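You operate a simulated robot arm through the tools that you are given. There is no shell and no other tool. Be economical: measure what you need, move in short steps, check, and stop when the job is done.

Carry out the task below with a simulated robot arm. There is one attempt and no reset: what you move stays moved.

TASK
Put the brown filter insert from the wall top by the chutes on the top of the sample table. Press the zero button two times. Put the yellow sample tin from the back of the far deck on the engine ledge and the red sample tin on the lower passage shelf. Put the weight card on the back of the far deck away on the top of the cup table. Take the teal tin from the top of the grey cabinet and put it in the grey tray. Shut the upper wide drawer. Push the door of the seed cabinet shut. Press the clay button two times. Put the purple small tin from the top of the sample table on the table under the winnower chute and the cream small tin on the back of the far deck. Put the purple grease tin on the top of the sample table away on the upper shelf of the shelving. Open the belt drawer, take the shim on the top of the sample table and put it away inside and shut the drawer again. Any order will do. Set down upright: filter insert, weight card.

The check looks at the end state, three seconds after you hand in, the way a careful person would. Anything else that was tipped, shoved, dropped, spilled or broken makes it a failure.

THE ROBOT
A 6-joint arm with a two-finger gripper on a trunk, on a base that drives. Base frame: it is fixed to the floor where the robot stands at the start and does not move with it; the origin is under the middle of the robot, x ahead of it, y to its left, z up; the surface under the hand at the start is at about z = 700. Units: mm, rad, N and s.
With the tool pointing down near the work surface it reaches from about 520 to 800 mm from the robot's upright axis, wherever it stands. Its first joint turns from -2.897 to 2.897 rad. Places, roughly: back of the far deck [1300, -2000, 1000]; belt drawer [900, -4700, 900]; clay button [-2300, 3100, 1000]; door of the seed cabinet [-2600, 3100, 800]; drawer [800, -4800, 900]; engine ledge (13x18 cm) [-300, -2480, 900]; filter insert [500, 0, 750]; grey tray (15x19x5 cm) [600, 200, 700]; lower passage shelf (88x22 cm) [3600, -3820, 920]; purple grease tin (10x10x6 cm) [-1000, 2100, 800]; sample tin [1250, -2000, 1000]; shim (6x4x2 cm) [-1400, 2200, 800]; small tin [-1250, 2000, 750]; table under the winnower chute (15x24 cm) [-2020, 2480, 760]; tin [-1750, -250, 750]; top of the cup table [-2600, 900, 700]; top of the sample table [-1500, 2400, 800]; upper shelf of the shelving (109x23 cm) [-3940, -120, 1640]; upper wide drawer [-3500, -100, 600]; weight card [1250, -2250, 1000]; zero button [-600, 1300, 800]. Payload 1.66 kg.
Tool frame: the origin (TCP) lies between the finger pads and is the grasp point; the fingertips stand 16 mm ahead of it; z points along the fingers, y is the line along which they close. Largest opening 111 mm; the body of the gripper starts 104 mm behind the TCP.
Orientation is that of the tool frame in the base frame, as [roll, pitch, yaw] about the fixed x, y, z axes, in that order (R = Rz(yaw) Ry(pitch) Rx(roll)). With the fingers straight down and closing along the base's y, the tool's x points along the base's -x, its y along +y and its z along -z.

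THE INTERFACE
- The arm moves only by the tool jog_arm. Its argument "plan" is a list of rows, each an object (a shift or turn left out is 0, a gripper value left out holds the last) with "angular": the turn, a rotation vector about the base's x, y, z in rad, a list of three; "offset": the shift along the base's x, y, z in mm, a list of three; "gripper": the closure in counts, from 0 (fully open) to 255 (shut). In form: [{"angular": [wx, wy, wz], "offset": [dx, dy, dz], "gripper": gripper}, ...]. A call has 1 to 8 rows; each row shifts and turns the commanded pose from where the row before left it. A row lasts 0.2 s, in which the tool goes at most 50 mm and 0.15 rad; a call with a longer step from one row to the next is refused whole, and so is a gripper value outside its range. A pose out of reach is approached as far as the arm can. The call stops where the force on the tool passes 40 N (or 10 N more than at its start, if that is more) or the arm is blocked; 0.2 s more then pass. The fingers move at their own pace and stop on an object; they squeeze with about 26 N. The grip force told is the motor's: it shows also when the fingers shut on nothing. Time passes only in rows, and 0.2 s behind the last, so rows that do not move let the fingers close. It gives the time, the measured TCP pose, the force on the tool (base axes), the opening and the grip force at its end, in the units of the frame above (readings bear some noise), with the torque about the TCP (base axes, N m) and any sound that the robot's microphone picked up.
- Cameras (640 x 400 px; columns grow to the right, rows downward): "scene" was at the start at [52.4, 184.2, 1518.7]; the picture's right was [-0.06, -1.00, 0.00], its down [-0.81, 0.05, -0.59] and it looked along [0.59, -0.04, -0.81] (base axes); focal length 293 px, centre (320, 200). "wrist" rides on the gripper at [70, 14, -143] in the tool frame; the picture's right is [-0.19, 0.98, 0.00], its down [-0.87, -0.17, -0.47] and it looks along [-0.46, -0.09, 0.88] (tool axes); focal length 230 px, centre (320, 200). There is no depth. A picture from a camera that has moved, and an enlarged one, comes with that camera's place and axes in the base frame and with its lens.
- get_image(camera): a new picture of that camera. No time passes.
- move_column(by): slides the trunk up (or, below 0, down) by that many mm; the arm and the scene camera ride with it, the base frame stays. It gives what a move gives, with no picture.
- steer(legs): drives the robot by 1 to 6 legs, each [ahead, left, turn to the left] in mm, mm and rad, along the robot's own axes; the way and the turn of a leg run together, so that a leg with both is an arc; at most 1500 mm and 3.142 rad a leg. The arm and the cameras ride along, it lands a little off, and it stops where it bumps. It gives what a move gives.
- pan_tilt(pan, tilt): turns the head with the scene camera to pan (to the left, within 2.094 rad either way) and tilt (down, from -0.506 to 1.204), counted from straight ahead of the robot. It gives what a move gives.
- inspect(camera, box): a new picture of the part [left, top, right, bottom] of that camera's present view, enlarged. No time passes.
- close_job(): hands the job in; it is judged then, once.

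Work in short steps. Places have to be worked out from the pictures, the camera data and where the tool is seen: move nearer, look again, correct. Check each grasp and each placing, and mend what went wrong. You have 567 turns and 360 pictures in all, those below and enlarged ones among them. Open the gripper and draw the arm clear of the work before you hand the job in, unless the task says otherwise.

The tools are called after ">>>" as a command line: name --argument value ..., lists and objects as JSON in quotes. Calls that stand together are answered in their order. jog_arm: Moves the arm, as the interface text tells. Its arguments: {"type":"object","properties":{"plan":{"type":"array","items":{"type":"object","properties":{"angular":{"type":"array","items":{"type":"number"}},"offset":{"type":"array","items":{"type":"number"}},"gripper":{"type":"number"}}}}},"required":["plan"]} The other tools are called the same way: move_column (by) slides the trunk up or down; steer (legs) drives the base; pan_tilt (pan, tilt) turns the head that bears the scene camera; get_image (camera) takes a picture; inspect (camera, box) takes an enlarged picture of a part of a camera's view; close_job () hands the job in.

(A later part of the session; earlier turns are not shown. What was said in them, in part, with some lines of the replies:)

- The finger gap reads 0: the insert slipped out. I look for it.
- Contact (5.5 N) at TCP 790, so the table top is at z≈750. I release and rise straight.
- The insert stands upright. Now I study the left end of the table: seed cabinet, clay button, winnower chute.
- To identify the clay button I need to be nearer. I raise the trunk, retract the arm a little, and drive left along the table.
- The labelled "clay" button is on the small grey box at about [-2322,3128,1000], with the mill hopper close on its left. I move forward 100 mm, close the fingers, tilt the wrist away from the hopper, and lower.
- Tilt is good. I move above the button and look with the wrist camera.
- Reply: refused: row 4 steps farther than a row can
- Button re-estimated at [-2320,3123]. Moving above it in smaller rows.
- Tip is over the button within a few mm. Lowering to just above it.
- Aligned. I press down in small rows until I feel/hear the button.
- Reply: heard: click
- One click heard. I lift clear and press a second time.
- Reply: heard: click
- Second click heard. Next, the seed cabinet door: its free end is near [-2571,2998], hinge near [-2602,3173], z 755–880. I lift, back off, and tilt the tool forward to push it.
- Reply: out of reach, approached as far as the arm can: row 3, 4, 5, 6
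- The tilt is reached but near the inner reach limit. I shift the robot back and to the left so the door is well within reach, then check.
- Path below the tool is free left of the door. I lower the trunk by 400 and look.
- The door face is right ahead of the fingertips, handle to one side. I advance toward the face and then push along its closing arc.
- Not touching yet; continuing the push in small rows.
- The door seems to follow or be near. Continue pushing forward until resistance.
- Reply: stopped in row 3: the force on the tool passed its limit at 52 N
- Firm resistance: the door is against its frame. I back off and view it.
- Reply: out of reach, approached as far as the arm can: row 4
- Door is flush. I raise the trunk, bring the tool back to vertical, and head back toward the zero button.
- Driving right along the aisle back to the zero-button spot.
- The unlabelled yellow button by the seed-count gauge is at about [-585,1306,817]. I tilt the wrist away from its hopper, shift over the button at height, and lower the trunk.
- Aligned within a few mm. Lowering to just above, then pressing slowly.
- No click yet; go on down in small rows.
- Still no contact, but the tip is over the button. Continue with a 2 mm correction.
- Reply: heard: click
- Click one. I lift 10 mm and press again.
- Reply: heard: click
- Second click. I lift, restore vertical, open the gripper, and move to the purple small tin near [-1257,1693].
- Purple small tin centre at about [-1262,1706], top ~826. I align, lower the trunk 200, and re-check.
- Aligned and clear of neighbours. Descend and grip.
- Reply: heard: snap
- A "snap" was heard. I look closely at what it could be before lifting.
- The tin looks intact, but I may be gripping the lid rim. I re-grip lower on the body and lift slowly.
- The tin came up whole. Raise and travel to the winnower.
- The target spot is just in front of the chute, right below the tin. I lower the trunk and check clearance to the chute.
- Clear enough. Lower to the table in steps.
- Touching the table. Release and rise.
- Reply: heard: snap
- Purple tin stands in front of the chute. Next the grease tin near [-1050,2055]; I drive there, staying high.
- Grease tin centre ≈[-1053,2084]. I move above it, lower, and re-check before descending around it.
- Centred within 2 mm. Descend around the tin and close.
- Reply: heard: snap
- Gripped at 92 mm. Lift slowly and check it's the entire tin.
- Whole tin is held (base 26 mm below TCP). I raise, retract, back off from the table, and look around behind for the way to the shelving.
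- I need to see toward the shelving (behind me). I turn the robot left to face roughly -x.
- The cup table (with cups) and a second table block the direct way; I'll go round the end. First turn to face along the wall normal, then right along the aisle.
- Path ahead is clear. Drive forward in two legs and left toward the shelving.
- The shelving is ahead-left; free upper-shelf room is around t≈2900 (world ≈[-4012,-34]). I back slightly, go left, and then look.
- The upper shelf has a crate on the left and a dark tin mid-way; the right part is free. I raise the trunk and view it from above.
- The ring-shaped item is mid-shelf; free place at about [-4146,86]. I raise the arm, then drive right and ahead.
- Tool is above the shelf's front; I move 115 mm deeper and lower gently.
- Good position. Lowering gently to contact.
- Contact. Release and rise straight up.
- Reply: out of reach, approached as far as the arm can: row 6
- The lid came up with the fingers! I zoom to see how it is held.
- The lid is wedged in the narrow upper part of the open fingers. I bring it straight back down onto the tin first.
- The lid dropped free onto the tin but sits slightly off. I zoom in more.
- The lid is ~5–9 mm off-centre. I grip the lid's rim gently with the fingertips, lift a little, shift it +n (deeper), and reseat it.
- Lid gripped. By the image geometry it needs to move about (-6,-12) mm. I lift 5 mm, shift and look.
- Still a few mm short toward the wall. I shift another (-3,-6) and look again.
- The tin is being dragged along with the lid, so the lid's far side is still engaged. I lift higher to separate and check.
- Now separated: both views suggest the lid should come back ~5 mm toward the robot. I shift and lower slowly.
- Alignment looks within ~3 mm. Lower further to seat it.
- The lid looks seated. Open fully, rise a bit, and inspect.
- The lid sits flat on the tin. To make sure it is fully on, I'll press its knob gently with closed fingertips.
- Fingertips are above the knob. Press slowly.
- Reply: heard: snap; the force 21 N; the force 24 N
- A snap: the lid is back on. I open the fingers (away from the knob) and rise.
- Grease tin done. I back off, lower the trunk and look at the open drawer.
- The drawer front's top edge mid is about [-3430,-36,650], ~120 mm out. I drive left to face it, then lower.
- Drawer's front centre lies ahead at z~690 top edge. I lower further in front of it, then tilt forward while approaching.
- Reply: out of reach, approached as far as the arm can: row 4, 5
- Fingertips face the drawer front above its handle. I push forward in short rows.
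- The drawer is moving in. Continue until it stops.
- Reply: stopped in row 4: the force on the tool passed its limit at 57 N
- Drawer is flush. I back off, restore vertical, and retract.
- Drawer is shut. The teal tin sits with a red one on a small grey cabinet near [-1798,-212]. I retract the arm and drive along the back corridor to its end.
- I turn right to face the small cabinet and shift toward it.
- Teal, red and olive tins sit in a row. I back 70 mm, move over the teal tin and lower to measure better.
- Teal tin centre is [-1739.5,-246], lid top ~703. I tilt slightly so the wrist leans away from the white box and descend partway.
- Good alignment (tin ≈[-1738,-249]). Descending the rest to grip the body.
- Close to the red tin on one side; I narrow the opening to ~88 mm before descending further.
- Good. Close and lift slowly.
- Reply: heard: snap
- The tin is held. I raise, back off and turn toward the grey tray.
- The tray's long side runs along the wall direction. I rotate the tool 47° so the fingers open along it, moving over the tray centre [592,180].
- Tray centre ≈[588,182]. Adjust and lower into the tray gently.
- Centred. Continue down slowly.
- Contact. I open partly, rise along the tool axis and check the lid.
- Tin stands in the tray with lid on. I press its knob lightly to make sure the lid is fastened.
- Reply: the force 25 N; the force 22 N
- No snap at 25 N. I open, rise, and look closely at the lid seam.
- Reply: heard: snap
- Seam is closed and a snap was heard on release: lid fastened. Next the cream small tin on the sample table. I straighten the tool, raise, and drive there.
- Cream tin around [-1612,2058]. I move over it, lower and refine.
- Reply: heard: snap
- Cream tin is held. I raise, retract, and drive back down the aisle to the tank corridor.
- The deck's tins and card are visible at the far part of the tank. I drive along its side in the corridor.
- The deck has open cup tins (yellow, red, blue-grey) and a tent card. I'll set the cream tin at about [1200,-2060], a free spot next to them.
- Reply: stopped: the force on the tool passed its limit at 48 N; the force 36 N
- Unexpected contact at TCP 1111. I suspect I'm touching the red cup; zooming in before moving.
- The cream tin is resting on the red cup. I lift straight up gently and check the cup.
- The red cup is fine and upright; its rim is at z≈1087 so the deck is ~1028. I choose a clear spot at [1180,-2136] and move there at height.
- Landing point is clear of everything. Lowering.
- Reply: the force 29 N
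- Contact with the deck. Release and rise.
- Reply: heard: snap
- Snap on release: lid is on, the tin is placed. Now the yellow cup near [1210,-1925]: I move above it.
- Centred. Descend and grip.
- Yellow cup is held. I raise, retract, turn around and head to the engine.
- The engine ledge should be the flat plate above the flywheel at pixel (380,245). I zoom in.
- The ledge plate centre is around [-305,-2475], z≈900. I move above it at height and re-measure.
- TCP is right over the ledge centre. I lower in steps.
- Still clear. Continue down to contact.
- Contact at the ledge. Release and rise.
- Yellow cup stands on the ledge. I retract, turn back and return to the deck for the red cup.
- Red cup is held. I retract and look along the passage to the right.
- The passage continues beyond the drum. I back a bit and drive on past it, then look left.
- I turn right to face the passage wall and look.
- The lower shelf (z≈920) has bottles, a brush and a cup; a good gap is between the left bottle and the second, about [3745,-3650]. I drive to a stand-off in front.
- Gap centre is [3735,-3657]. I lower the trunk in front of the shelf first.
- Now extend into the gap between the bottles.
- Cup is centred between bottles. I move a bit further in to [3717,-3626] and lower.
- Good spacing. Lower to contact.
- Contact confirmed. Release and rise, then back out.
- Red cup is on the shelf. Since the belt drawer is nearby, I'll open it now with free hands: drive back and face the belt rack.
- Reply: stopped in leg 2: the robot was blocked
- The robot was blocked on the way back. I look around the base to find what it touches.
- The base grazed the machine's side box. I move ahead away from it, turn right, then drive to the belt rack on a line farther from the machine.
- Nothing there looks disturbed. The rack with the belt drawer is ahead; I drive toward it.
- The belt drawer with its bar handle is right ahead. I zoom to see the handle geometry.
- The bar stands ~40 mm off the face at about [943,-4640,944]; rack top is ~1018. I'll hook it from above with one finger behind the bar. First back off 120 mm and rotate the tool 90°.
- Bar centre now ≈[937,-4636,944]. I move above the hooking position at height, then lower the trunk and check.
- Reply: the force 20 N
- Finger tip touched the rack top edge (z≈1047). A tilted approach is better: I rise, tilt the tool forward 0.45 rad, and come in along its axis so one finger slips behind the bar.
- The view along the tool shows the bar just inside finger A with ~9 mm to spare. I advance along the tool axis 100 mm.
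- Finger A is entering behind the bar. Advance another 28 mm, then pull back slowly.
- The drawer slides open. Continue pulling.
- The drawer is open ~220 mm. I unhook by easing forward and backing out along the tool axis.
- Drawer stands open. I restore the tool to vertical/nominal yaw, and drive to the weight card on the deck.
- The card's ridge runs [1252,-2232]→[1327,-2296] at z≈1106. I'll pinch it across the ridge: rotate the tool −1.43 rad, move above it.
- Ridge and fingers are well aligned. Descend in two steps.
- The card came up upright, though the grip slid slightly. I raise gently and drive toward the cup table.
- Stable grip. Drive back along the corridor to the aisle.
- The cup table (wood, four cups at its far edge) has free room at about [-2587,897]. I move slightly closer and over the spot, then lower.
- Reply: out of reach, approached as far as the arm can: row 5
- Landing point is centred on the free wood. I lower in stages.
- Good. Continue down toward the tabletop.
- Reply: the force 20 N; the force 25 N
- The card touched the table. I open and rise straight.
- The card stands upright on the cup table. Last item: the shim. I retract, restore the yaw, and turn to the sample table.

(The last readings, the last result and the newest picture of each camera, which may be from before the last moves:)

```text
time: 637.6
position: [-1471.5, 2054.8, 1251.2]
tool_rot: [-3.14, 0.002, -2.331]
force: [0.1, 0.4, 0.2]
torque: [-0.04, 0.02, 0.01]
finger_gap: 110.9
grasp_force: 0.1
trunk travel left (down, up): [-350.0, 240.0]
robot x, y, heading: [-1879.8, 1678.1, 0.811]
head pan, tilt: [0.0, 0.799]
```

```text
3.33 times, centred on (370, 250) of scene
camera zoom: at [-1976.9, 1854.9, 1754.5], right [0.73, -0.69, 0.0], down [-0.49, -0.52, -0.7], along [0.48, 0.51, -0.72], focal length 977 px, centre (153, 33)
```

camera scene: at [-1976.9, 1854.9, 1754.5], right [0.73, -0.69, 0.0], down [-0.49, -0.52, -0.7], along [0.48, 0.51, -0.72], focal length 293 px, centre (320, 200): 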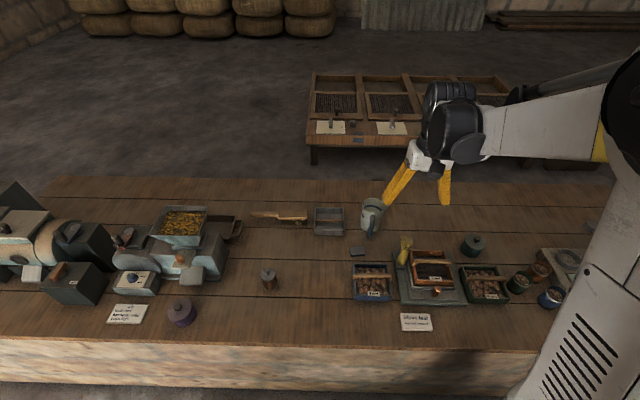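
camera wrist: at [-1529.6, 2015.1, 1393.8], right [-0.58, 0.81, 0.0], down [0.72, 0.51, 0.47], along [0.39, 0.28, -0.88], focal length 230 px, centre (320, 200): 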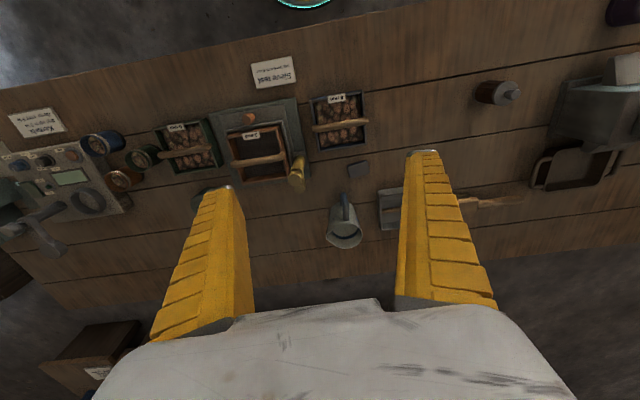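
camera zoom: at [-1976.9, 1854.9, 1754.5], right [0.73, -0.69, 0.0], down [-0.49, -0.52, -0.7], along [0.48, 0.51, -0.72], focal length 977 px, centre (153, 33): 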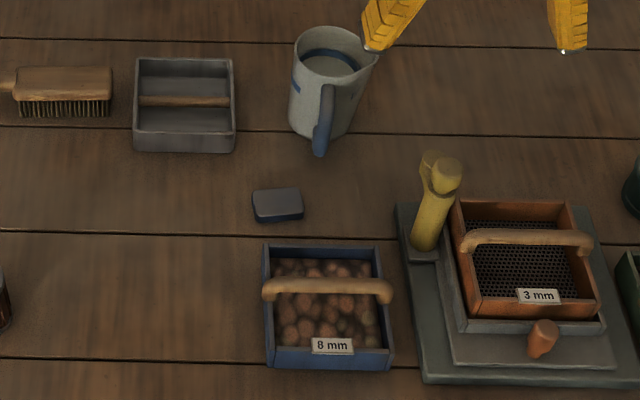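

Shim centre ≈[-1401,2246]. I move above it with a small rotation and lower.

>>> jog_arm --plan '[{"angular": [0, 0, 0.1], "offset": [14, 38, 0]}, {"offset": [14, 38, 0]}, {"offset": [14, 38, 0]}, {"offset": [14, 38, 0]}, {"offset": [14, 39, 0]}]'

>>> move_column --by -330

>>> get_image --camera "wrist"

>>> inspect --camera "scene" --box '[300, 100, 460, 260]'

```text
time: 638.8
position: [-1399.6, 2246.8, 1249.7]
tool_rot: [-3.141, 0.002, -2.229]
force: [-0.8, 1.1, -0.4]
torque: [-0.02, 0.04, 0.02]
finger_gap: 111.2
grasp_force: 0.1
trunk travel left (down, up): [-350.0, 240.0]
robot x, y, heading: [-1880.4, 1681.9, 0.809]
head pan, tilt: [0.0, 0.799]
```

```text
time: 642.0
position: [-1400.6, 2245.8, 921.8]
tool_rot: [3.141, 0.002, -2.227]
force: [-0.3, 0.1, 0.1]
torque: [-0.02, -0.02, 0.01]
finger_gap: 110.8
grasp_force: 0.0
trunk travel left (down, up): [-20.0, 570.0]
robot x, y, heading: [-1881.9, 1682.0, 0.81]
head pan, tilt: [0.0, 0.799]
```

```text
99 pictures are left
camera wrist: at [-1454.8, 2199.8, 1063.9], right [-0.66, 0.75, 0.0], down [0.66, 0.58, 0.47], along [0.36, 0.31, -0.88], focal length 230 px, centre (320, 200)
```

wrist: 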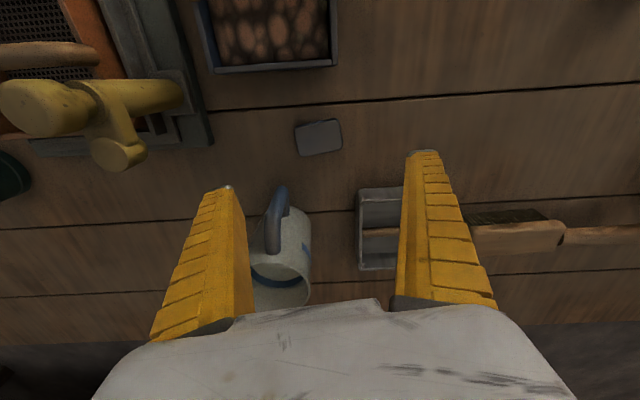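

```text
2.50 times, centred on (380, 180) of scene
camera zoom: at [-1977.4, 1853.8, 1424.7], right [0.73, -0.69, 0.0], down [-0.49, -0.52, -0.7], along [0.48, 0.51, -0.72], focal length 733 px, centre (170, 250)
```

zoom: 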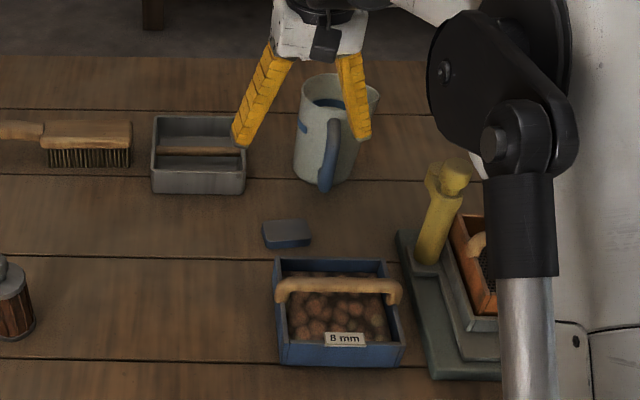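

Aligned with the shim; the jug is clear. Descend and grip.

>>> jog_arm --plan '[{"offset": [-1, -5, -40]}, {"offset": [0, 0, -40]}, {"offset": [0, 0, -40]}]'

>>> get_image --camera "wrist"

```text
time: 642.8
position: [-1403.1, 2239.6, 800.3]
tool_rot: [3.14, 0.001, -2.23]
force: [-0.3, -1.0, -0.1]
torque: [-0.02, -0.04, -0.05]
finger_gap: 110.9
grasp_force: 0.1
trunk travel left (down, up): [-20.0, 570.0]
robot x, y, heading: [-1877.6, 1679.3, 0.815]
head pan, tilt: [0.0, 0.799]
```

```text
97 pictures are left
camera wrist: at [-1456.3, 2194.2, 943.8], right [-0.66, 0.75, 0.0], down [0.66, 0.58, 0.47], along [0.36, 0.31, -0.88], focal length 230 px, centre (320, 200)
```

wrist: 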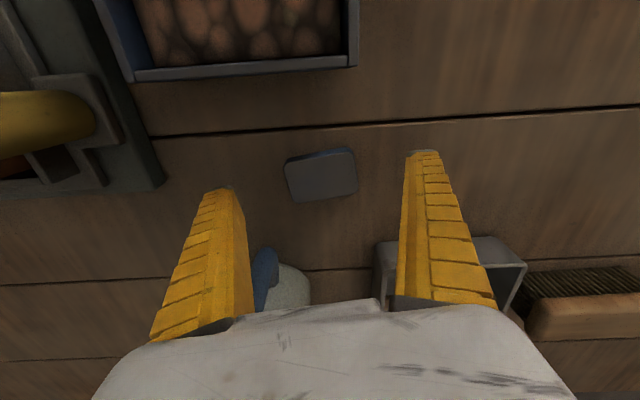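

>>> jog_arm --plan '[{"offset": [0, 1, -20]}, {"offset": [0, 0, -12]}, {"gripper": 255}, {"gripper": 255}, {"gripper": 255}]'

>>> jog_arm --plan '[{"offset": [0, 0, 8]}, {"offset": [0, 0, 10]}, {"offset": [0, 0, 15]}, {"offset": [0, 0, 30]}]'

>>> get_image --camera "wrist"

```text
time: 644.0
position: [-1402.1, 2239.9, 768.8]
tool_rot: [3.141, 0.0, -2.228]
force: [1.4, 1.7, 4.2]
torque: [0.0, 0.04, -0.01]
finger_gap: 57.3
grasp_force: 25.9
trunk travel left (down, up): [-20.0, 570.0]
robot x, y, heading: [-1877.7, 1682.6, 0.817]
head pan, tilt: [0.0, 0.799]
```

```text
time: 645.0
position: [-1400.0, 2241.6, 830.8]
tool_rot: [3.141, 0.002, -2.229]
force: [0.2, -0.3, -2.0]
torque: [-0.01, 0.0, 0.02]
finger_gap: 56.3
grasp_force: 25.7
trunk travel left (down, up): [-20.0, 570.0]
robot x, y, heading: [-1883.6, 1680.0, 0.815]
head pan, tilt: [0.0, 0.799]
```

```text
96 pictures are left
camera wrist: at [-1455.3, 2196.3, 974.6], right [-0.66, 0.75, 0.0], down [0.66, 0.58, 0.47], along [0.36, 0.31, -0.88], focal length 230 px, centre (320, 200)
```

wrist: 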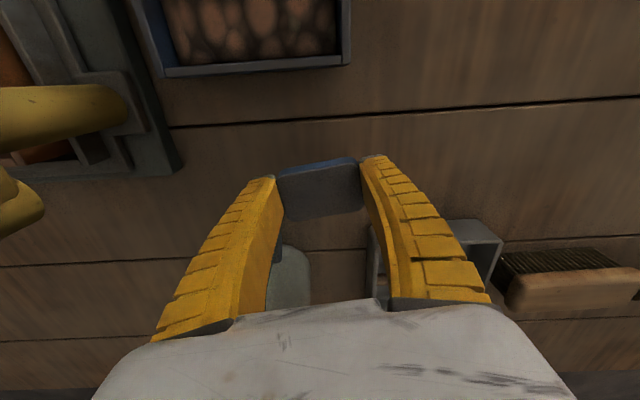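

Shim held (56 mm). I raise, retract and drive back to the belt rack in stages.

>>> jog_arm --plan '[{"offset": [0, 0, 35]}, {"offset": [0, 0, 40]}, {"offset": [0, 0, 40]}, {"offset": [-31, -33, 0]}, {"offset": [-31, -33, 0]}, {"offset": [-31, -33, 0]}, {"offset": [-31, -33, 0]}]'

>>> move_column --by 380

>>> steer --legs '[[-290, 0, 0], [0, -1310, 0], [0, -1310, 0], [-850, 0, 0]]'

>>> steer --legs '[[-100, -1083, 0], [-100, -1083, 0], [-300, -800, 0], [0, -760, 0]]'

>>> get_image --camera "wrist"

```text
time: 646.6
position: [-1525.5, 2108.7, 948.2]
tool_rot: [-3.141, 0.004, -2.229]
force: [-0.1, 0.2, -2.5]
torque: [0.01, 0.03, 0.01]
finger_gap: 56.4
grasp_force: 25.8
trunk travel left (down, up): [-20.0, 570.0]
robot x, y, heading: [-1880.9, 1681.6, 0.808]
head pan, tilt: [0.0, 0.799]
```

```text
time: 650.3
position: [-1525.0, 2109.5, 1326.3]
tool_rot: [-3.14, 0.002, -2.228]
force: [-0.4, -1.1, -2.2]
torque: [-0.04, 0.0, -0.01]
finger_gap: 56.3
grasp_force: 25.9
trunk travel left (down, up): [-400.0, 190.0]
robot x, y, heading: [-1879.2, 1680.6, 0.81]
head pan, tilt: [0.0, 0.799]
```

```text
time: 668.8
position: [-420.3, -530.5, 1328.2]
tool_rot: [3.141, 0.001, -2.233]
force: [0.5, -1.0, -2.8]
torque: [-0.04, 0.03, 0.0]
finger_gap: 56.2
grasp_force: 26.5
trunk travel left (down, up): [-400.0, 190.0]
robot x, y, heading: [-775.9, -956.3, 0.809]
head pan, tilt: [0.0, 0.799]
```

```text
time: 687.4
position: [1951.8, -3462.1, 1327.3]
tool_rot: [3.141, 0.001, -2.232]
force: [-0.1, 0.1, -1.6]
torque: [0.02, 0.02, 0.02]
finger_gap: 56.1
grasp_force: 25.5
trunk travel left (down, up): [-400.0, 190.0]
robot x, y, heading: [1594.9, -3890.4, 0.808]
head pan, tilt: [0.0, 0.799]
```

```text
95 pictures are left
camera wrist: at [1898.7, -3508.4, 1470.2], right [-0.66, 0.75, 0.0], down [0.66, 0.58, 0.47], along [0.36, 0.31, -0.88], focal length 230 px, centre (320, 200)
```

wrist: 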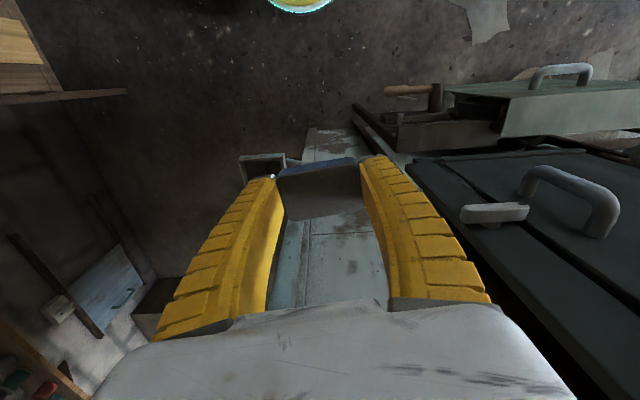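

>>> steer --legs '[[0, 0, 1.57], [0, 0, 1.56]]'

>>> pan_tilt --pan 0.0 --tilt 0.75

>>> get_image --camera "scene"

>>> get_image --camera "wrist"

```text
time: 695.5
position: [1240.7, -4317.6, 1327.7]
tool_rot: [3.141, 0.0, 0.907]
force: [0.3, -0.9, -2.9]
torque: [0.0, -0.01, 0.01]
finger_gap: 56.2
grasp_force: 25.1
trunk travel left (down, up): [-400.0, 190.0]
robot x, y, heading: [1597.1, -3893.8, -2.329]
head pan, tilt: [0.0, 0.799]
```

```text
time: 696.1
position: [1238.2, -4317.5, 1328.3]
tool_rot: [-3.142, 0.001, 0.908]
force: [0.4, 0.3, -2.4]
torque: [0.01, -0.04, 0.01]
finger_gap: 56.0
grasp_force: 26.4
trunk travel left (down, up): [-400.0, 190.0]
robot x, y, heading: [1595.1, -3890.3, -2.333]
head pan, tilt: [0.0, 0.75]
```

```text
94 pictures are left
camera scene: at [1689.1, -4068.9, 1808.5], right [-0.72, 0.69, 0.0], down [0.47, 0.49, -0.73], along [-0.51, -0.53, -0.68], focal length 293 px, centre (320, 200)
```

scene: 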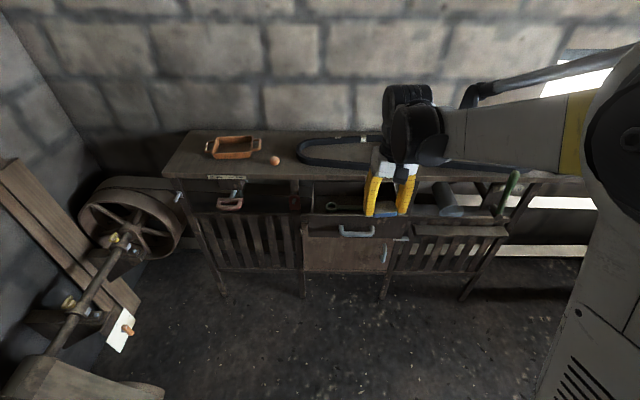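

```text
93 pictures are left
camera wrist: at [1292.6, -4269.5, 1470.2], right [0.66, -0.75, 0.0], down [-0.66, -0.58, 0.47], along [-0.36, -0.31, -0.88], focal length 230 px, centre (320, 200)
```

wrist: 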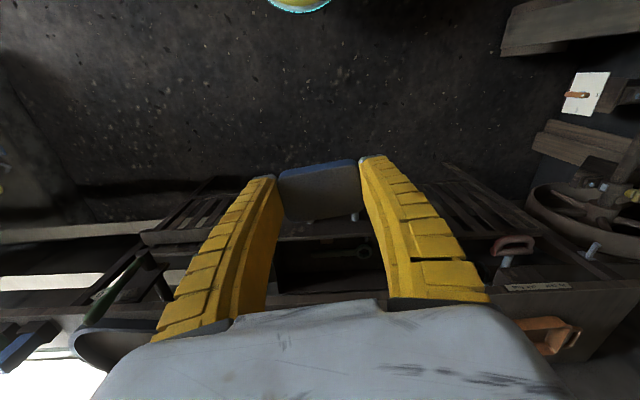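

>>> inspect --camera "scene" --box '[280, 160, 440, 280]'

>>> inspect --camera "wrist" --box '[240, 170, 420, 310]'

```text
3.33 times, centred on (360, 220) of scene
camera zoom: at [1689.1, -4068.9, 1808.5], right [-0.72, 0.69, 0.0], down [0.47, 0.49, -0.73], along [-0.51, -0.53, -0.68], focal length 977 px, centre (187, 133)
```

zoom: 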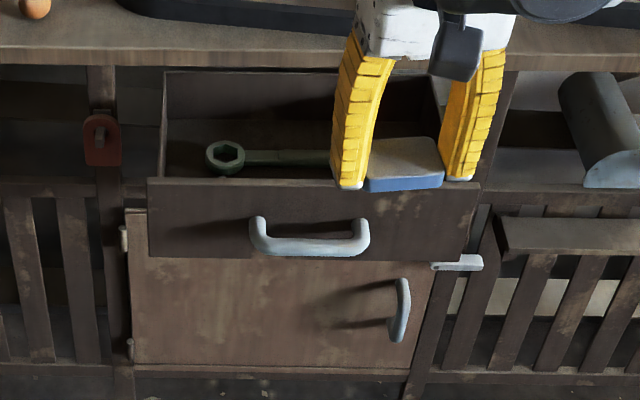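

```text
2.86 times, centred on (330, 240) of wrist
camera zoom: at [1292.6, -4269.5, 1470.2], right [0.66, -0.75, 0.0], down [-0.66, -0.58, 0.47], along [-0.36, -0.31, -0.88], focal length 657 px, centre (291, 86)
```

zoom: 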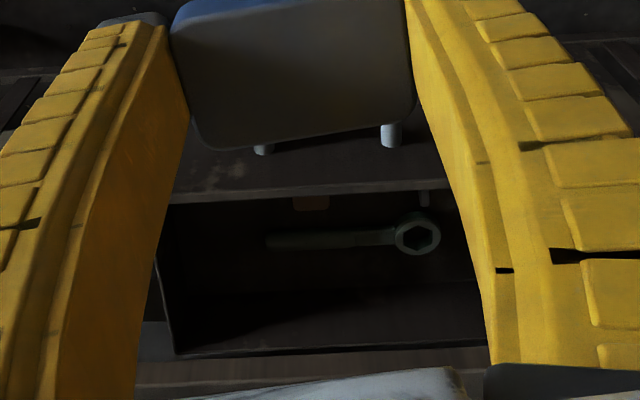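

The drawer has a wrench toward the back; the front strip is free. Target for the shim: about [989,-4565]. I drive 200 mm ahead, align and move above it.

>>> steer --legs '[[200, 0, 0]]'

>>> jog_arm --plan '[{"angular": [0, 0, -0.092]}]'

>>> get_image --camera "scene"

```text
time: 697.7
position: [1100.9, -4461.8, 1327.1]
tool_rot: [-3.141, 0.003, 0.907]
force: [-0.3, -0.6, -2.9]
torque: [0.06, -0.04, 0.01]
finger_gap: 56.1
grasp_force: 25.8
trunk travel left (down, up): [-400.0, 190.0]
robot x, y, heading: [1458.1, -4032.9, -2.339]
head pan, tilt: [0.0, 0.75]
```

```text
time: 698.1
position: [1101.3, -4461.2, 1328.4]
tool_rot: [3.141, 0.002, 0.814]
force: [1.0, 0.1, -2.3]
torque: [0.02, 0.0, -0.03]
finger_gap: 56.0
grasp_force: 26.2
trunk travel left (down, up): [-400.0, 190.0]
robot x, y, heading: [1458.9, -4033.8, -2.331]
head pan, tilt: [0.0, 0.75]
```

```text
90 pictures are left
camera scene: at [1551.0, -4213.0, 1808.6], right [-0.72, 0.69, 0.0], down [0.47, 0.49, -0.73], along [-0.51, -0.53, -0.68], focal length 293 px, centre (320, 200)
```

scene: 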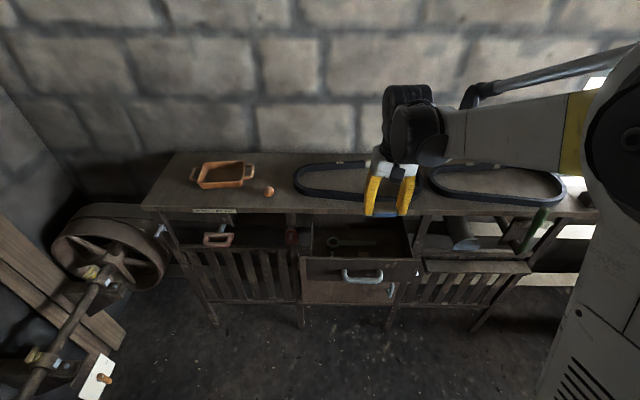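

>>> inspect --camera "scene" --box '[290, 195, 430, 305]'

>>> get_image --camera "wrist"

```text
3.64 times, centred on (360, 250) of scene
camera zoom: at [1551.0, -4213.0, 1808.6], right [-0.72, 0.69, 0.0], down [0.47, 0.49, -0.73], along [-0.51, -0.53, -0.68], focal length 1066 px, centre (174, 18)
```

zoom: 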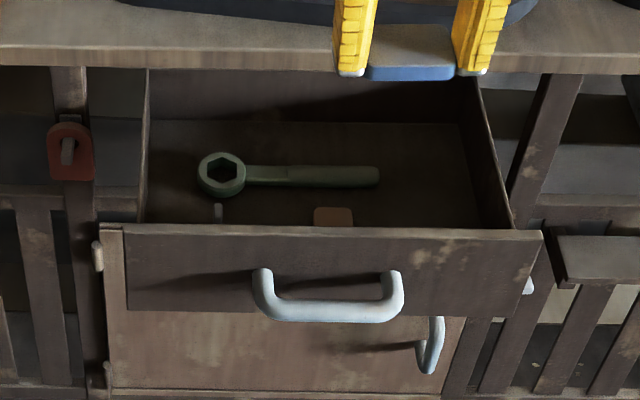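

```text
88 pictures are left
camera wrist: at [1158.6, -4418.5, 1470.3], right [0.58, -0.81, 0.0], down [-0.71, -0.51, 0.47], along [-0.39, -0.28, -0.88], focal length 230 px, centre (320, 200)
```

wrist: 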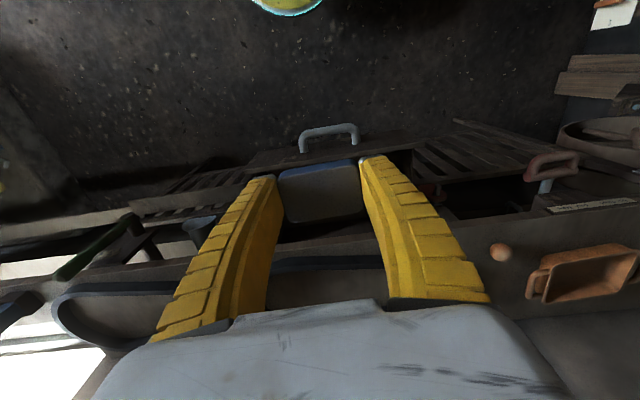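

The right part of the drawer is free (wrench ends before it). Target for the shim ≈[899,-4507]. I move there at height and lower the trunk.

>>> jog_arm --plan '[{"offset": [-41, -9, 0]}, {"offset": [-41, -9, 0]}, {"offset": [-40, -9, 0]}, {"offset": [-40, -9, 0]}, {"offset": [-40, -10, 0]}]'

>>> move_column --by -220

>>> get_image --camera "wrist"

>>> inspect --camera "scene" --box '[290, 130, 450, 280]'

```text
time: 699.3
position: [897.6, -4509.4, 1326.2]
tool_rot: [3.14, 0.003, 0.815]
force: [-1.4, -0.1, -2.6]
torque: [0.04, -0.03, 0.03]
finger_gap: 56.0
grasp_force: 25.4
trunk travel left (down, up): [-400.0, 190.0]
robot x, y, heading: [1456.8, -4034.6, -2.337]
head pan, tilt: [0.0, 0.75]
```

```text
time: 701.6
position: [899.9, -4508.9, 1107.1]
tool_rot: [3.141, 0.001, 0.815]
force: [-0.9, 0.0, -2.7]
torque: [0.04, 0.0, -0.03]
finger_gap: 56.0
grasp_force: 26.1
trunk travel left (down, up): [-180.0, 410.0]
robot x, y, heading: [1459.4, -4035.6, -2.332]
head pan, tilt: [0.0, 0.75]
```

```text
87 pictures are left
camera wrist: at [957.0, -4465.5, 1249.6], right [0.58, -0.81, 0.0], down [-0.71, -0.51, 0.47], along [-0.38, -0.28, -0.88], focal length 230 px, centre (320, 200)
```

wrist: 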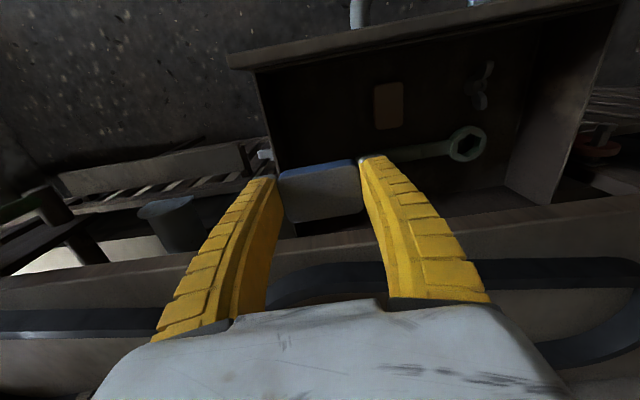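

```text
2.67 times, centred on (370, 205) of scene
camera zoom: at [1550.8, -4213.1, 1588.7], right [-0.72, 0.69, 0.0], down [0.47, 0.49, -0.73], along [-0.51, -0.53, -0.68], focal length 782 px, centre (187, 187)
```

zoom: 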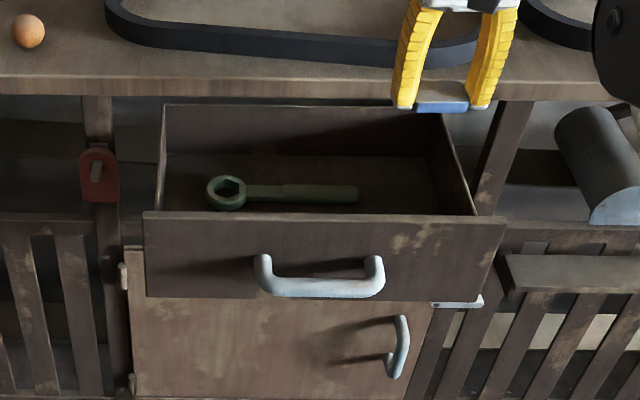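

Landing spot is clear: I shift 8 mm away from the drawer's side wall and lower.

>>> jog_arm --plan '[{"offset": [6, -5, -30]}, {"offset": [0, 0, -40]}, {"offset": [0, 0, -40]}]'

>>> get_image --camera "wrist"

>>> inspect --camera "scene" --box '[290, 130, 450, 280]'

```text
time: 702.4
position: [905.2, -4514.5, 996.5]
tool_rot: [-3.14, 0.002, 0.816]
force: [-0.1, 0.0, -2.9]
torque: [0.03, 0.0, -0.02]
finger_gap: 56.1
grasp_force: 26.0
trunk travel left (down, up): [-180.0, 410.0]
robot x, y, heading: [1459.2, -4034.4, -2.336]
head pan, tilt: [0.0, 0.75]
```

```text
85 pictures are left
camera wrist: at [963.4, -4471.1, 1139.0], right [0.58, -0.81, 0.0], down [-0.71, -0.51, 0.47], along [-0.38, -0.28, -0.88], focal length 230 px, centre (320, 200)
```

wrist: 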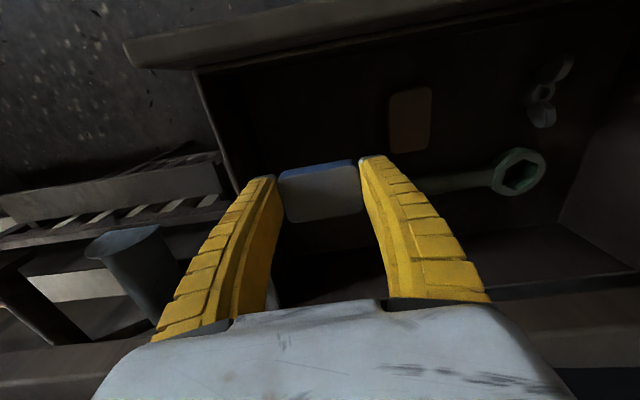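

```text
2.67 times, centred on (370, 205) of scene
camera zoom: at [1550.4, -4213.5, 1588.5], right [-0.72, 0.69, 0.0], down [0.47, 0.49, -0.73], along [-0.51, -0.53, -0.68], focal length 782 px, centre (187, 187)
```

zoom: 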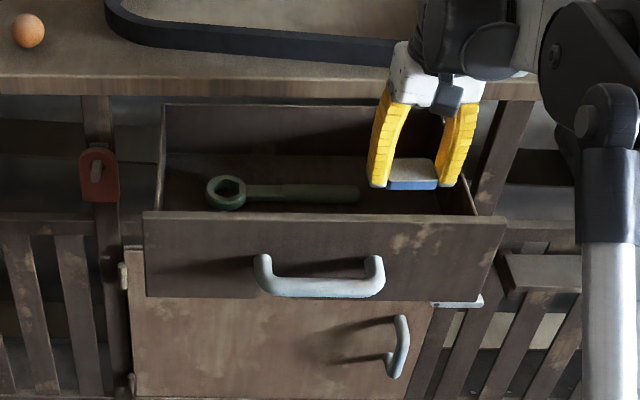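

Inside the drawer now with a few mm to the side wall. Lower slowly to contact.

>>> jog_arm --plan '[{"offset": [1, -1, -15]}, {"offset": [0, 0, -12]}, {"offset": [0, 0, -8]}]'

>>> jog_arm --plan '[{"offset": [0, 0, -6]}, {"offset": [0, 0, -5]}]'

>>> jog_arm --plan '[{"offset": [0, 0, -4]}, {"offset": [0, 0, -4]}]'

```text
time: 703.2
position: [906.5, -4512.9, 960.8]
tool_rot: [3.141, 0.001, 0.816]
force: [-0.1, 0.7, -2.6]
torque: [-0.01, -0.08, -0.05]
finger_gap: 56.1
grasp_force: 25.7
trunk travel left (down, up): [-180.0, 410.0]
robot x, y, heading: [1455.0, -4034.0, -2.334]
head pan, tilt: [0.0, 0.75]
```

```text
time: 703.8
position: [906.4, -4513.7, 951.2]
tool_rot: [-3.141, 0.001, 0.815]
force: [0.0, 1.0, -2.8]
torque: [-0.01, -0.02, 0.02]
finger_gap: 55.8
grasp_force: 26.1
trunk travel left (down, up): [-180.0, 410.0]
robot x, y, heading: [1459.6, -4036.1, -2.336]
head pan, tilt: [0.0, 0.75]
```

```text
time: 704.4
position: [906.9, -4514.9, 943.2]
tool_rot: [3.141, 0.002, 0.814]
force: [-0.1, 0.1, -3.0]
torque: [0.05, 0.01, 0.01]
finger_gap: 55.9
grasp_force: 26.0
trunk travel left (down, up): [-180.0, 410.0]
robot x, y, heading: [1456.9, -4036.3, -2.336]
head pan, tilt: [0.0, 0.75]
```

>>> jog_arm --plan '[{"offset": [0, 0, -4]}, {"offset": [0, 0, -3]}]'

>>> jog_arm --plan '[{"offset": [0, 0, -3]}, {"offset": [0, 0, -3]}]'

>>> jog_arm --plan '[{"offset": [0, 0, -3]}, {"offset": [0, 0, -3]}]'

```text
time: 705.0
position: [907.2, -4513.9, 936.0]
tool_rot: [-3.14, 0.003, 0.815]
force: [-0.3, -0.1, -2.1]
torque: [0.01, 0.0, -0.05]
finger_gap: 56.2
grasp_force: 26.7
trunk travel left (down, up): [-180.0, 410.0]
robot x, y, heading: [1457.6, -4034.6, -2.335]
head pan, tilt: [0.0, 0.75]
```

```text
time: 705.6
position: [905.7, -4515.0, 929.4]
tool_rot: [-3.14, 0.003, 0.814]
force: [0.1, 0.0, -2.0]
torque: [0.03, 0.03, -0.01]
finger_gap: 55.9
grasp_force: 25.8
trunk travel left (down, up): [-180.0, 410.0]
robot x, y, heading: [1455.3, -4037.4, -2.34]
head pan, tilt: [0.0, 0.75]
```

```text
time: 706.2
position: [907.0, -4513.5, 924.4]
tool_rot: [3.141, 0.002, 0.815]
force: [-0.1, -0.1, -1.5]
torque: [-0.01, 0.0, 0.01]
finger_gap: 55.9
grasp_force: 25.5
trunk travel left (down, up): [-180.0, 410.0]
robot x, y, heading: [1460.1, -4035.9, -2.338]
head pan, tilt: [0.0, 0.75]
```

>>> jog_arm --plan '[{"offset": [0, 0, -3]}, {"offset": [0, 0, -3]}]'

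>>> jog_arm --plan '[{"offset": [0, 0, -3]}, {"offset": [0, 0, -3]}]'

>>> get_image --camera "wrist"

```text
time: 706.8
position: [905.6, -4515.1, 917.9]
tool_rot: [3.141, 0.003, 0.816]
force: [-0.2, -0.2, -3.1]
torque: [0.01, -0.07, 0.03]
finger_gap: 56.1
grasp_force: 26.1
trunk travel left (down, up): [-180.0, 410.0]
robot x, y, heading: [1456.3, -4033.3, -2.335]
head pan, tilt: [0.0, 0.75]
```

```text
time: 707.4
position: [906.3, -4515.4, 912.4]
tool_rot: [3.141, 0.002, 0.815]
force: [-0.9, -0.8, -1.7]
torque: [-0.01, -0.01, -0.02]
finger_gap: 55.9
grasp_force: 26.0
trunk travel left (down, up): [-180.0, 410.0]
robot x, y, heading: [1457.0, -4035.8, -2.334]
head pan, tilt: [0.0, 0.75]
```

```text
83 pictures are left
camera wrist: at [964.2, -4471.9, 1054.2], right [0.58, -0.81, 0.0], down [-0.71, -0.51, 0.47], along [-0.38, -0.28, -0.88], focal length 230 px, centre (320, 200)
```

wrist: 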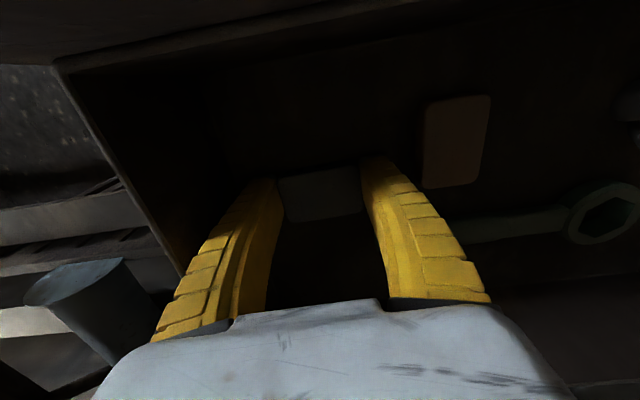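

>>> jog_arm --plan '[{"offset": [0, 0, -3]}, {"offset": [0, 0, -3]}]'

>>> jog_arm --plan '[{"offset": [0, 0, -3]}, {"offset": [0, 0, -3]}]'

>>> jog_arm --plan '[{"offset": [0, 0, -3]}, {"offset": [0, 0, -3]}]'

```text
time: 708.0
position: [907.7, -4514.0, 906.4]
tool_rot: [3.141, 0.004, 0.816]
force: [2.3, -0.1, 16.1]
torque: [-0.01, -0.03, -0.03]
finger_gap: 59.3
grasp_force: 26.7
trunk travel left (down, up): [-180.0, 410.0]
robot x, y, heading: [1457.3, -4039.1, -2.332]
head pan, tilt: [0.0, 0.75]
```

```text
time: 708.5
position: [906.9, -4514.5, 905.7]
tool_rot: [3.14, 0.004, 0.815]
force: [-0.5, -2.7, 33.3]
torque: [0.09, -0.18, -0.18]
finger_gap: 58.9
grasp_force: 26.0
trunk travel left (down, up): [-180.0, 410.0]
robot x, y, heading: [1456.9, -4033.4, -2.332]
head pan, tilt: [0.0, 0.75]
stopped in row 2: the force on the tool passed its limit at 44 N (the readings are from after the stop); the commanded pose is now the measured one
```

```text
time: 708.9
position: [907.5, -4514.0, 905.8]
tool_rot: [-3.14, 0.006, 0.814]
force: [-0.3, -2.1, 34.7]
torque: [0.07, -0.14, -0.19]
finger_gap: 58.9
grasp_force: 26.1
trunk travel left (down, up): [-180.0, 410.0]
robot x, y, heading: [1456.4, -4032.5, -2.332]
head pan, tilt: [0.0, 0.75]
stopped in row 1: the force on the tool passed its limit at 46 N (the readings are from after the stop); the commanded pose is now the measured one
```

Bottom reached. I ease up 3 mm, open a little, and rise out.

>>> jog_arm --plan '[{"offset": [0, 0, 3]}, {"gripper": 90}, {"gripper": 90}, {"offset": [0, 0, 15]}, {"offset": [0, 0, 30]}, {"offset": [0, 0, 45]}, {"offset": [0, 0, 45]}, {"offset": [0, 0, 45]}]'

>>> get_image --camera "wrist"

>>> inspect --camera "scene" --box '[290, 130, 450, 280]'

```text
time: 710.7
position: [908.1, -4514.8, 1087.0]
tool_rot: [-3.141, 0.005, 0.815]
force: [-0.3, -0.2, 0.4]
torque: [0.0, -0.01, -0.02]
finger_gap: 73.4
grasp_force: 1.3
trunk travel left (down, up): [-180.0, 410.0]
robot x, y, heading: [1458.2, -4037.7, -2.332]
head pan, tilt: [0.0, 0.75]
```

```text
82 pictures are left
camera wrist: at [964.5, -4472.0, 1229.1], right [0.58, -0.81, 0.0], down [-0.71, -0.51, 0.47], along [-0.39, -0.28, -0.88], focal length 230 px, centre (320, 200)
```

wrist: 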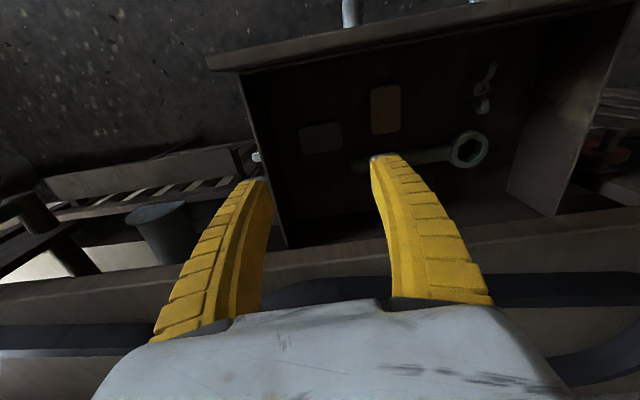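

```text
2.67 times, centred on (370, 205) of scene
camera zoom: at [1551.3, -4212.7, 1588.6], right [-0.72, 0.69, 0.0], down [0.47, 0.49, -0.73], along [-0.51, -0.53, -0.68], focal length 782 px, centre (187, 187)
```

zoom: 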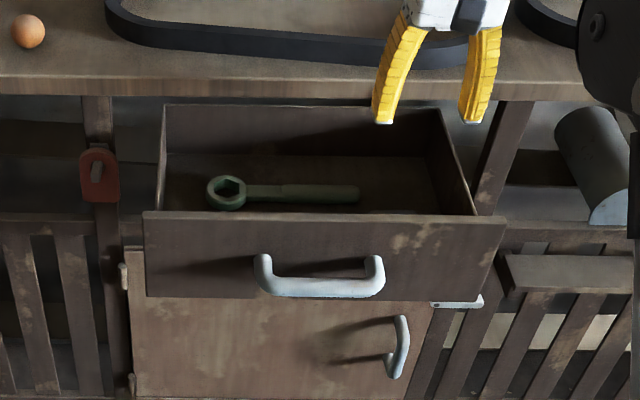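

Shim lies in the drawer. Now I withdraw over the front, close the fingers, back the robot 80 mm and tilt the tool to push the drawer shut.

>>> jog_arm --plan '[{"offset": [10, 10, 35]}, {"offset": [40, 5, 0], "gripper": 255}, {"offset": [40, 5, 0]}, {"offset": [40, 5, 0]}, {"offset": [38, 5, 0]}]'

>>> steer --legs '[[-80, 0, 0]]'

>>> jog_arm --plan '[{"angular": [-0.101, 0.0966, 0], "offset": [-10, -10, -10]}, {"angular": [-0.101, 0.0966, 0], "offset": [-10, -10, -10]}, {"angular": [-0.101, 0.0966, 0], "offset": [-10, -10, -20]}, {"angular": [-0.101, 0.0966, 0], "offset": [-5, -5, -30]}, {"angular": [-0.101, 0.0966, 0], "offset": [0, 0, -35]}, {"offset": [0, 0, -30]}]'

>>> get_image --camera "wrist"

>>> get_image --camera "scene"

```text
time: 711.9
position: [1074.8, -4485.7, 1121.4]
tool_rot: [3.14, 0.004, 0.815]
force: [0.1, -0.4, 0.4]
torque: [0.0, 0.01, -0.03]
finger_gap: 0.0
grasp_force: 25.8
trunk travel left (down, up): [-180.0, 410.0]
robot x, y, heading: [1457.2, -4034.5, -2.338]
head pan, tilt: [0.0, 0.75]
```

```text
time: 713.0
position: [1130.2, -4428.1, 1121.8]
tool_rot: [3.142, 0.004, 0.816]
force: [-0.6, -0.2, 0.4]
torque: [-0.08, 0.03, 0.01]
finger_gap: 0.0
grasp_force: 26.3
trunk travel left (down, up): [-180.0, 410.0]
robot x, y, heading: [1518.8, -3977.8, -2.334]
head pan, tilt: [0.0, 0.75]
```

```text
time: 714.4
position: [1095.3, -4463.3, 985.7]
tool_rot: [-3.135, 0.704, 0.819]
force: [0.1, 0.4, 0.0]
torque: [0.01, -0.03, 0.02]
finger_gap: 0.0
grasp_force: 26.4
trunk travel left (down, up): [-180.0, 410.0]
robot x, y, heading: [1510.8, -3977.0, -2.338]
head pan, tilt: [0.0, 0.75]
```

```text
80 pictures are left
camera wrist: at [1204.3, -4365.7, 1049.6], right [0.61, -0.78, 0.12], down [-0.36, -0.15, 0.92], along [-0.7, -0.61, -0.37], focal length 230 px, centre (320, 200)
```

wrist: 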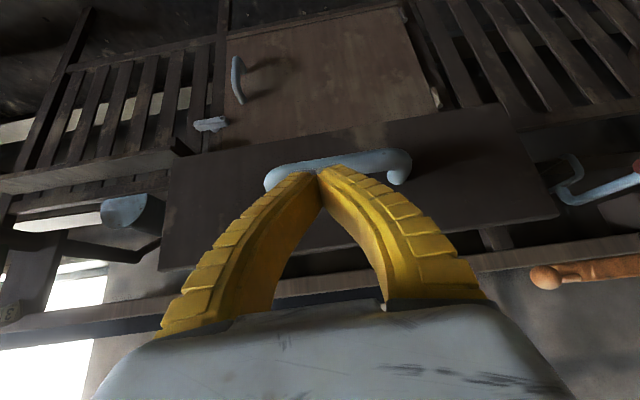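

```text
79 pictures are left
camera scene: at [1605.7, -4156.0, 1588.5], right [-0.72, 0.69, 0.0], down [0.47, 0.49, -0.73], along [-0.51, -0.53, -0.68], focal length 293 px, centre (320, 200)
```

scene: 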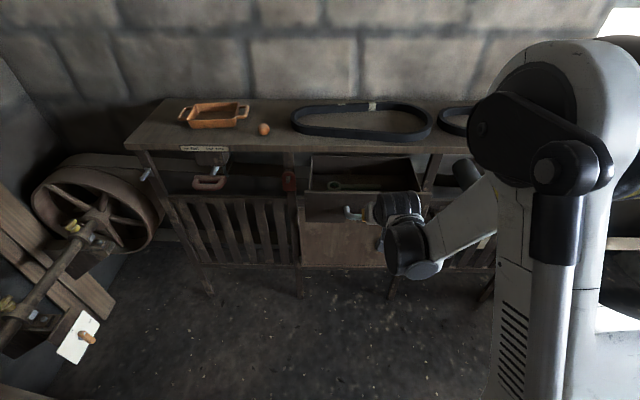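

Fingertips are just above the handle bar facing the drawer front. Push forward.

>>> jog_arm --plan '[{"offset": [-14, -15, 2]}, {"offset": [-14, -15, 0]}, {"offset": [-14, -15, 0]}, {"offset": [-14, -15, 0]}]'

>>> get_image --camera "wrist"

```text
time: 715.4
position: [1038.2, -4523.6, 987.9]
tool_rot: [-3.134, 0.703, 0.819]
force: [0.4, -0.2, -0.7]
torque: [0.02, 0.03, -0.03]
finger_gap: 0.1
grasp_force: 25.8
trunk travel left (down, up): [-180.0, 410.0]
robot x, y, heading: [1513.0, -3978.2, -2.336]
head pan, tilt: [0.0, 0.75]
```

```text
78 pictures are left
camera wrist: at [1148.5, -4426.5, 1051.7], right [0.61, -0.78, 0.12], down [-0.36, -0.15, 0.92], along [-0.7, -0.61, -0.37], focal length 230 px, centre (320, 200)
```

wrist: 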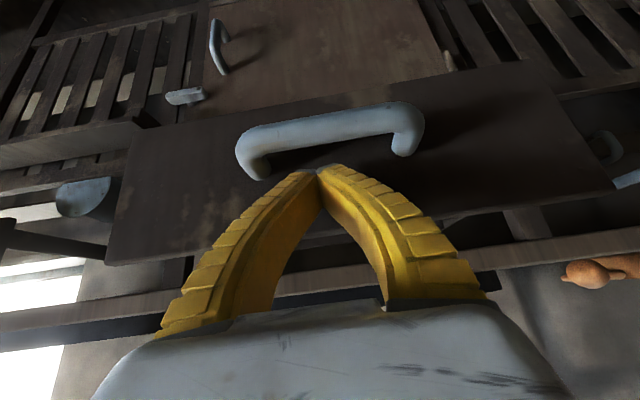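

>>> jog_arm --plan '[{"offset": [-14, -15, 0]}, {"offset": [-14, -15, 0]}, {"offset": [-14, -15, 0]}, {"offset": [-14, -15, 0]}]'

>>> get_image --camera "wrist"

```text
time: 716.4
position: [982.5, -4585.4, 987.8]
tool_rot: [-3.135, 0.703, 0.816]
force: [1.9, -0.5, 0.2]
torque: [0.01, -0.01, 0.01]
finger_gap: 0.0
grasp_force: 26.1
trunk travel left (down, up): [-180.0, 410.0]
robot x, y, heading: [1511.5, -3974.0, -2.336]
head pan, tilt: [0.0, 0.75]
```

```text
77 pictures are left
camera wrist: at [1091.5, -4486.7, 1051.5], right [0.61, -0.78, 0.12], down [-0.36, -0.15, 0.92], along [-0.7, -0.61, -0.37], focal length 230 px, centre (320, 200)
```

wrist: 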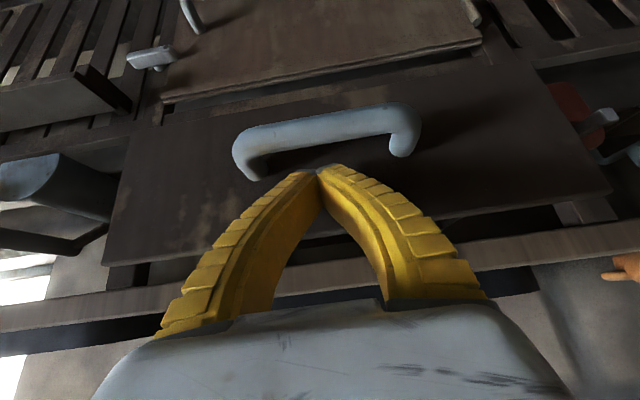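

The drawer moves with the push. I drive the base ahead 80 mm to continue.

>>> steer --legs '[[60, 0, 0]]'

>>> jog_arm --plan '[{"offset": [-10, -11, 0]}, {"offset": [-7, -7, 0]}, {"offset": [-7, -7, 0]}]'

>>> get_image --camera "wrist"

```text
time: 717.3
position: [940.6, -4627.7, 987.1]
tool_rot: [-3.135, 0.703, 0.821]
force: [-0.6, 0.1, -0.5]
torque: [-0.01, 0.0, 0.04]
finger_gap: 0.3
grasp_force: 26.4
trunk travel left (down, up): [-180.0, 410.0]
robot x, y, heading: [1470.5, -4020.4, -2.34]
head pan, tilt: [0.0, 0.75]
```

```text
time: 718.1
position: [923.0, -4645.7, 986.8]
tool_rot: [-3.136, 0.692, 0.816]
force: [11.8, 11.0, 4.3]
torque: [-0.07, 0.09, -0.15]
finger_gap: 5.7
grasp_force: 28.2
trunk travel left (down, up): [-180.0, 410.0]
robot x, y, heading: [1472.9, -4020.1, -2.338]
head pan, tilt: [0.0, 0.75]
stopped in row 3: the force on the tool passed its limit at 51 N (the readings are from after the stop); the commanded pose is now the measured one
```

```text
76 pictures are left
camera wrist: at [1032.7, -4548.4, 1052.5], right [0.61, -0.78, 0.12], down [-0.37, -0.15, 0.92], along [-0.7, -0.6, -0.38], focal length 230 px, centre (320, 200)
```

wrist: 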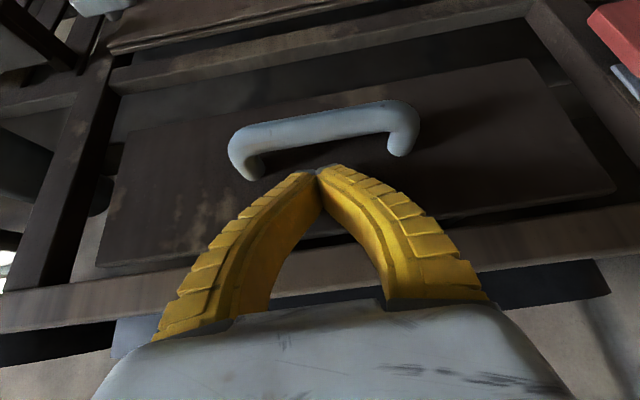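

Firm stop. I back away and compare the drawer with its closed look.

>>> jog_arm --plan '[{"offset": [20, 21, 0]}, {"offset": [30, 31, 10]}, {"offset": [30, 31, 20]}, {"angular": [0.101, -0.0966, 0], "offset": [28, 29, 25]}, {"angular": [0.101, -0.0966, 0], "offset": [20, 20, 30]}, {"angular": [0.101, -0.0966, 0], "offset": [0, 0, 40]}, {"angular": [0.101, -0.0966, 0], "offset": [0, 0, 40]}, {"angular": [0.094, -0.09, 0], "offset": [0, 0, 30]}]'

>>> inspect --camera "scene" --box '[280, 100, 460, 260]'

```text
time: 719.9
position: [1050.4, -4514.3, 1182.7]
tool_rot: [-3.141, 0.0, 0.814]
force: [-0.7, -0.2, -0.6]
torque: [-0.01, -0.02, 0.03]
finger_gap: 0.1
grasp_force: 29.0
trunk travel left (down, up): [-180.0, 410.0]
robot x, y, heading: [1469.4, -4020.1, -2.332]
head pan, tilt: [0.0, 0.75]
```

```text
2.50 times, centred on (370, 180) of scene
camera zoom: at [1564.7, -4198.7, 1588.5], right [-0.72, 0.69, 0.0], down [0.47, 0.49, -0.73], along [-0.51, -0.53, -0.68], focal length 733 px, centre (195, 250)
```

zoom: 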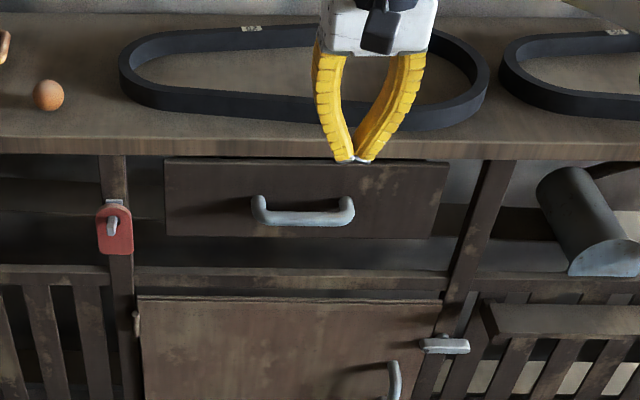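

The drawer is shut flush. I open the gripper and draw the arm clear of the rack.

>>> jog_arm --plan '[{"offset": [0, 0, 40], "gripper": 0}, {"offset": [0, 0, 40], "gripper": 0}]'

>>> steer --legs '[[-250, 0, 0]]'

>>> get_image --camera "scene"

```text
time: 720.5
position: [1050.3, -4514.2, 1260.9]
tool_rot: [-3.14, 0.003, 0.816]
force: [1.0, 0.0, 0.9]
torque: [0.0, 0.01, -0.01]
finger_gap: 110.8
grasp_force: 0.0
trunk travel left (down, up): [-180.0, 410.0]
robot x, y, heading: [1472.5, -4023.1, -2.335]
head pan, tilt: [0.0, 0.75]
```

```text
time: 722.3
position: [1222.3, -4333.6, 1261.5]
tool_rot: [3.141, 0.002, 0.814]
force: [0.1, 0.0, 0.1]
torque: [-0.08, 0.02, 0.01]
finger_gap: 110.8
grasp_force: 0.1
trunk travel left (down, up): [-180.0, 410.0]
robot x, y, heading: [1643.6, -3840.7, -2.336]
head pan, tilt: [0.0, 0.75]
```

```text
74 pictures are left
camera scene: at [1737.6, -4018.2, 1588.6], right [-0.72, 0.69, 0.0], down [0.47, 0.49, -0.73], along [-0.51, -0.53, -0.68], focal length 293 px, centre (320, 200)
```

scene: 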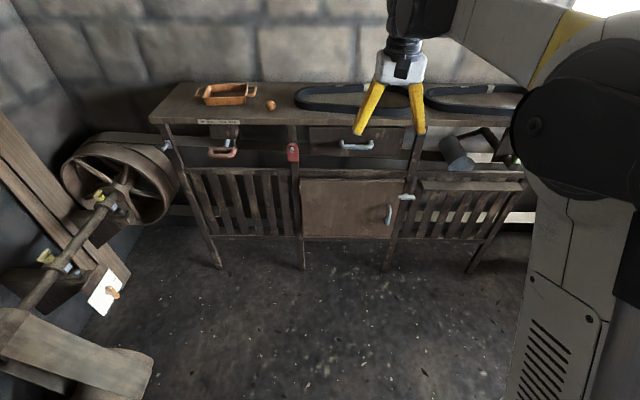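

Every part of the task is done and the arm is clear of the work. I hand in.

>>> close_job

```text
The job is handed in.
```

I finished every item on the list and handed the job in; the result of the check has not been shown to me.

These things went less than cleanly and could count against the check:

- **Purple grease tin:** its lid came off in the gripper when I released it on the shelving. I put the lid back and pressed it on until it snapped.
- **Cream small tin:** while setting it down on the far deck I first lowered it onto the rim of the red sample tin. I lifted it off and the red tin was still upright. The cream tin now stands near the front edge of that part of the deck, about level with where the weight card stood.
- **Lids on the small and teal tins:** gripping each of these tins gave a snap, and a second snap came on release or just after. I took that as the lid popping loose and going back on, and each looked seated in the pictures.
- **Robot base:** it bumped the corner of the machine by the passage once and stopped there. I saw nothing out of place.
- **Filter insert:** it slipped out on the first try at lifting it but stayed upright on the wall top, and the second try held.
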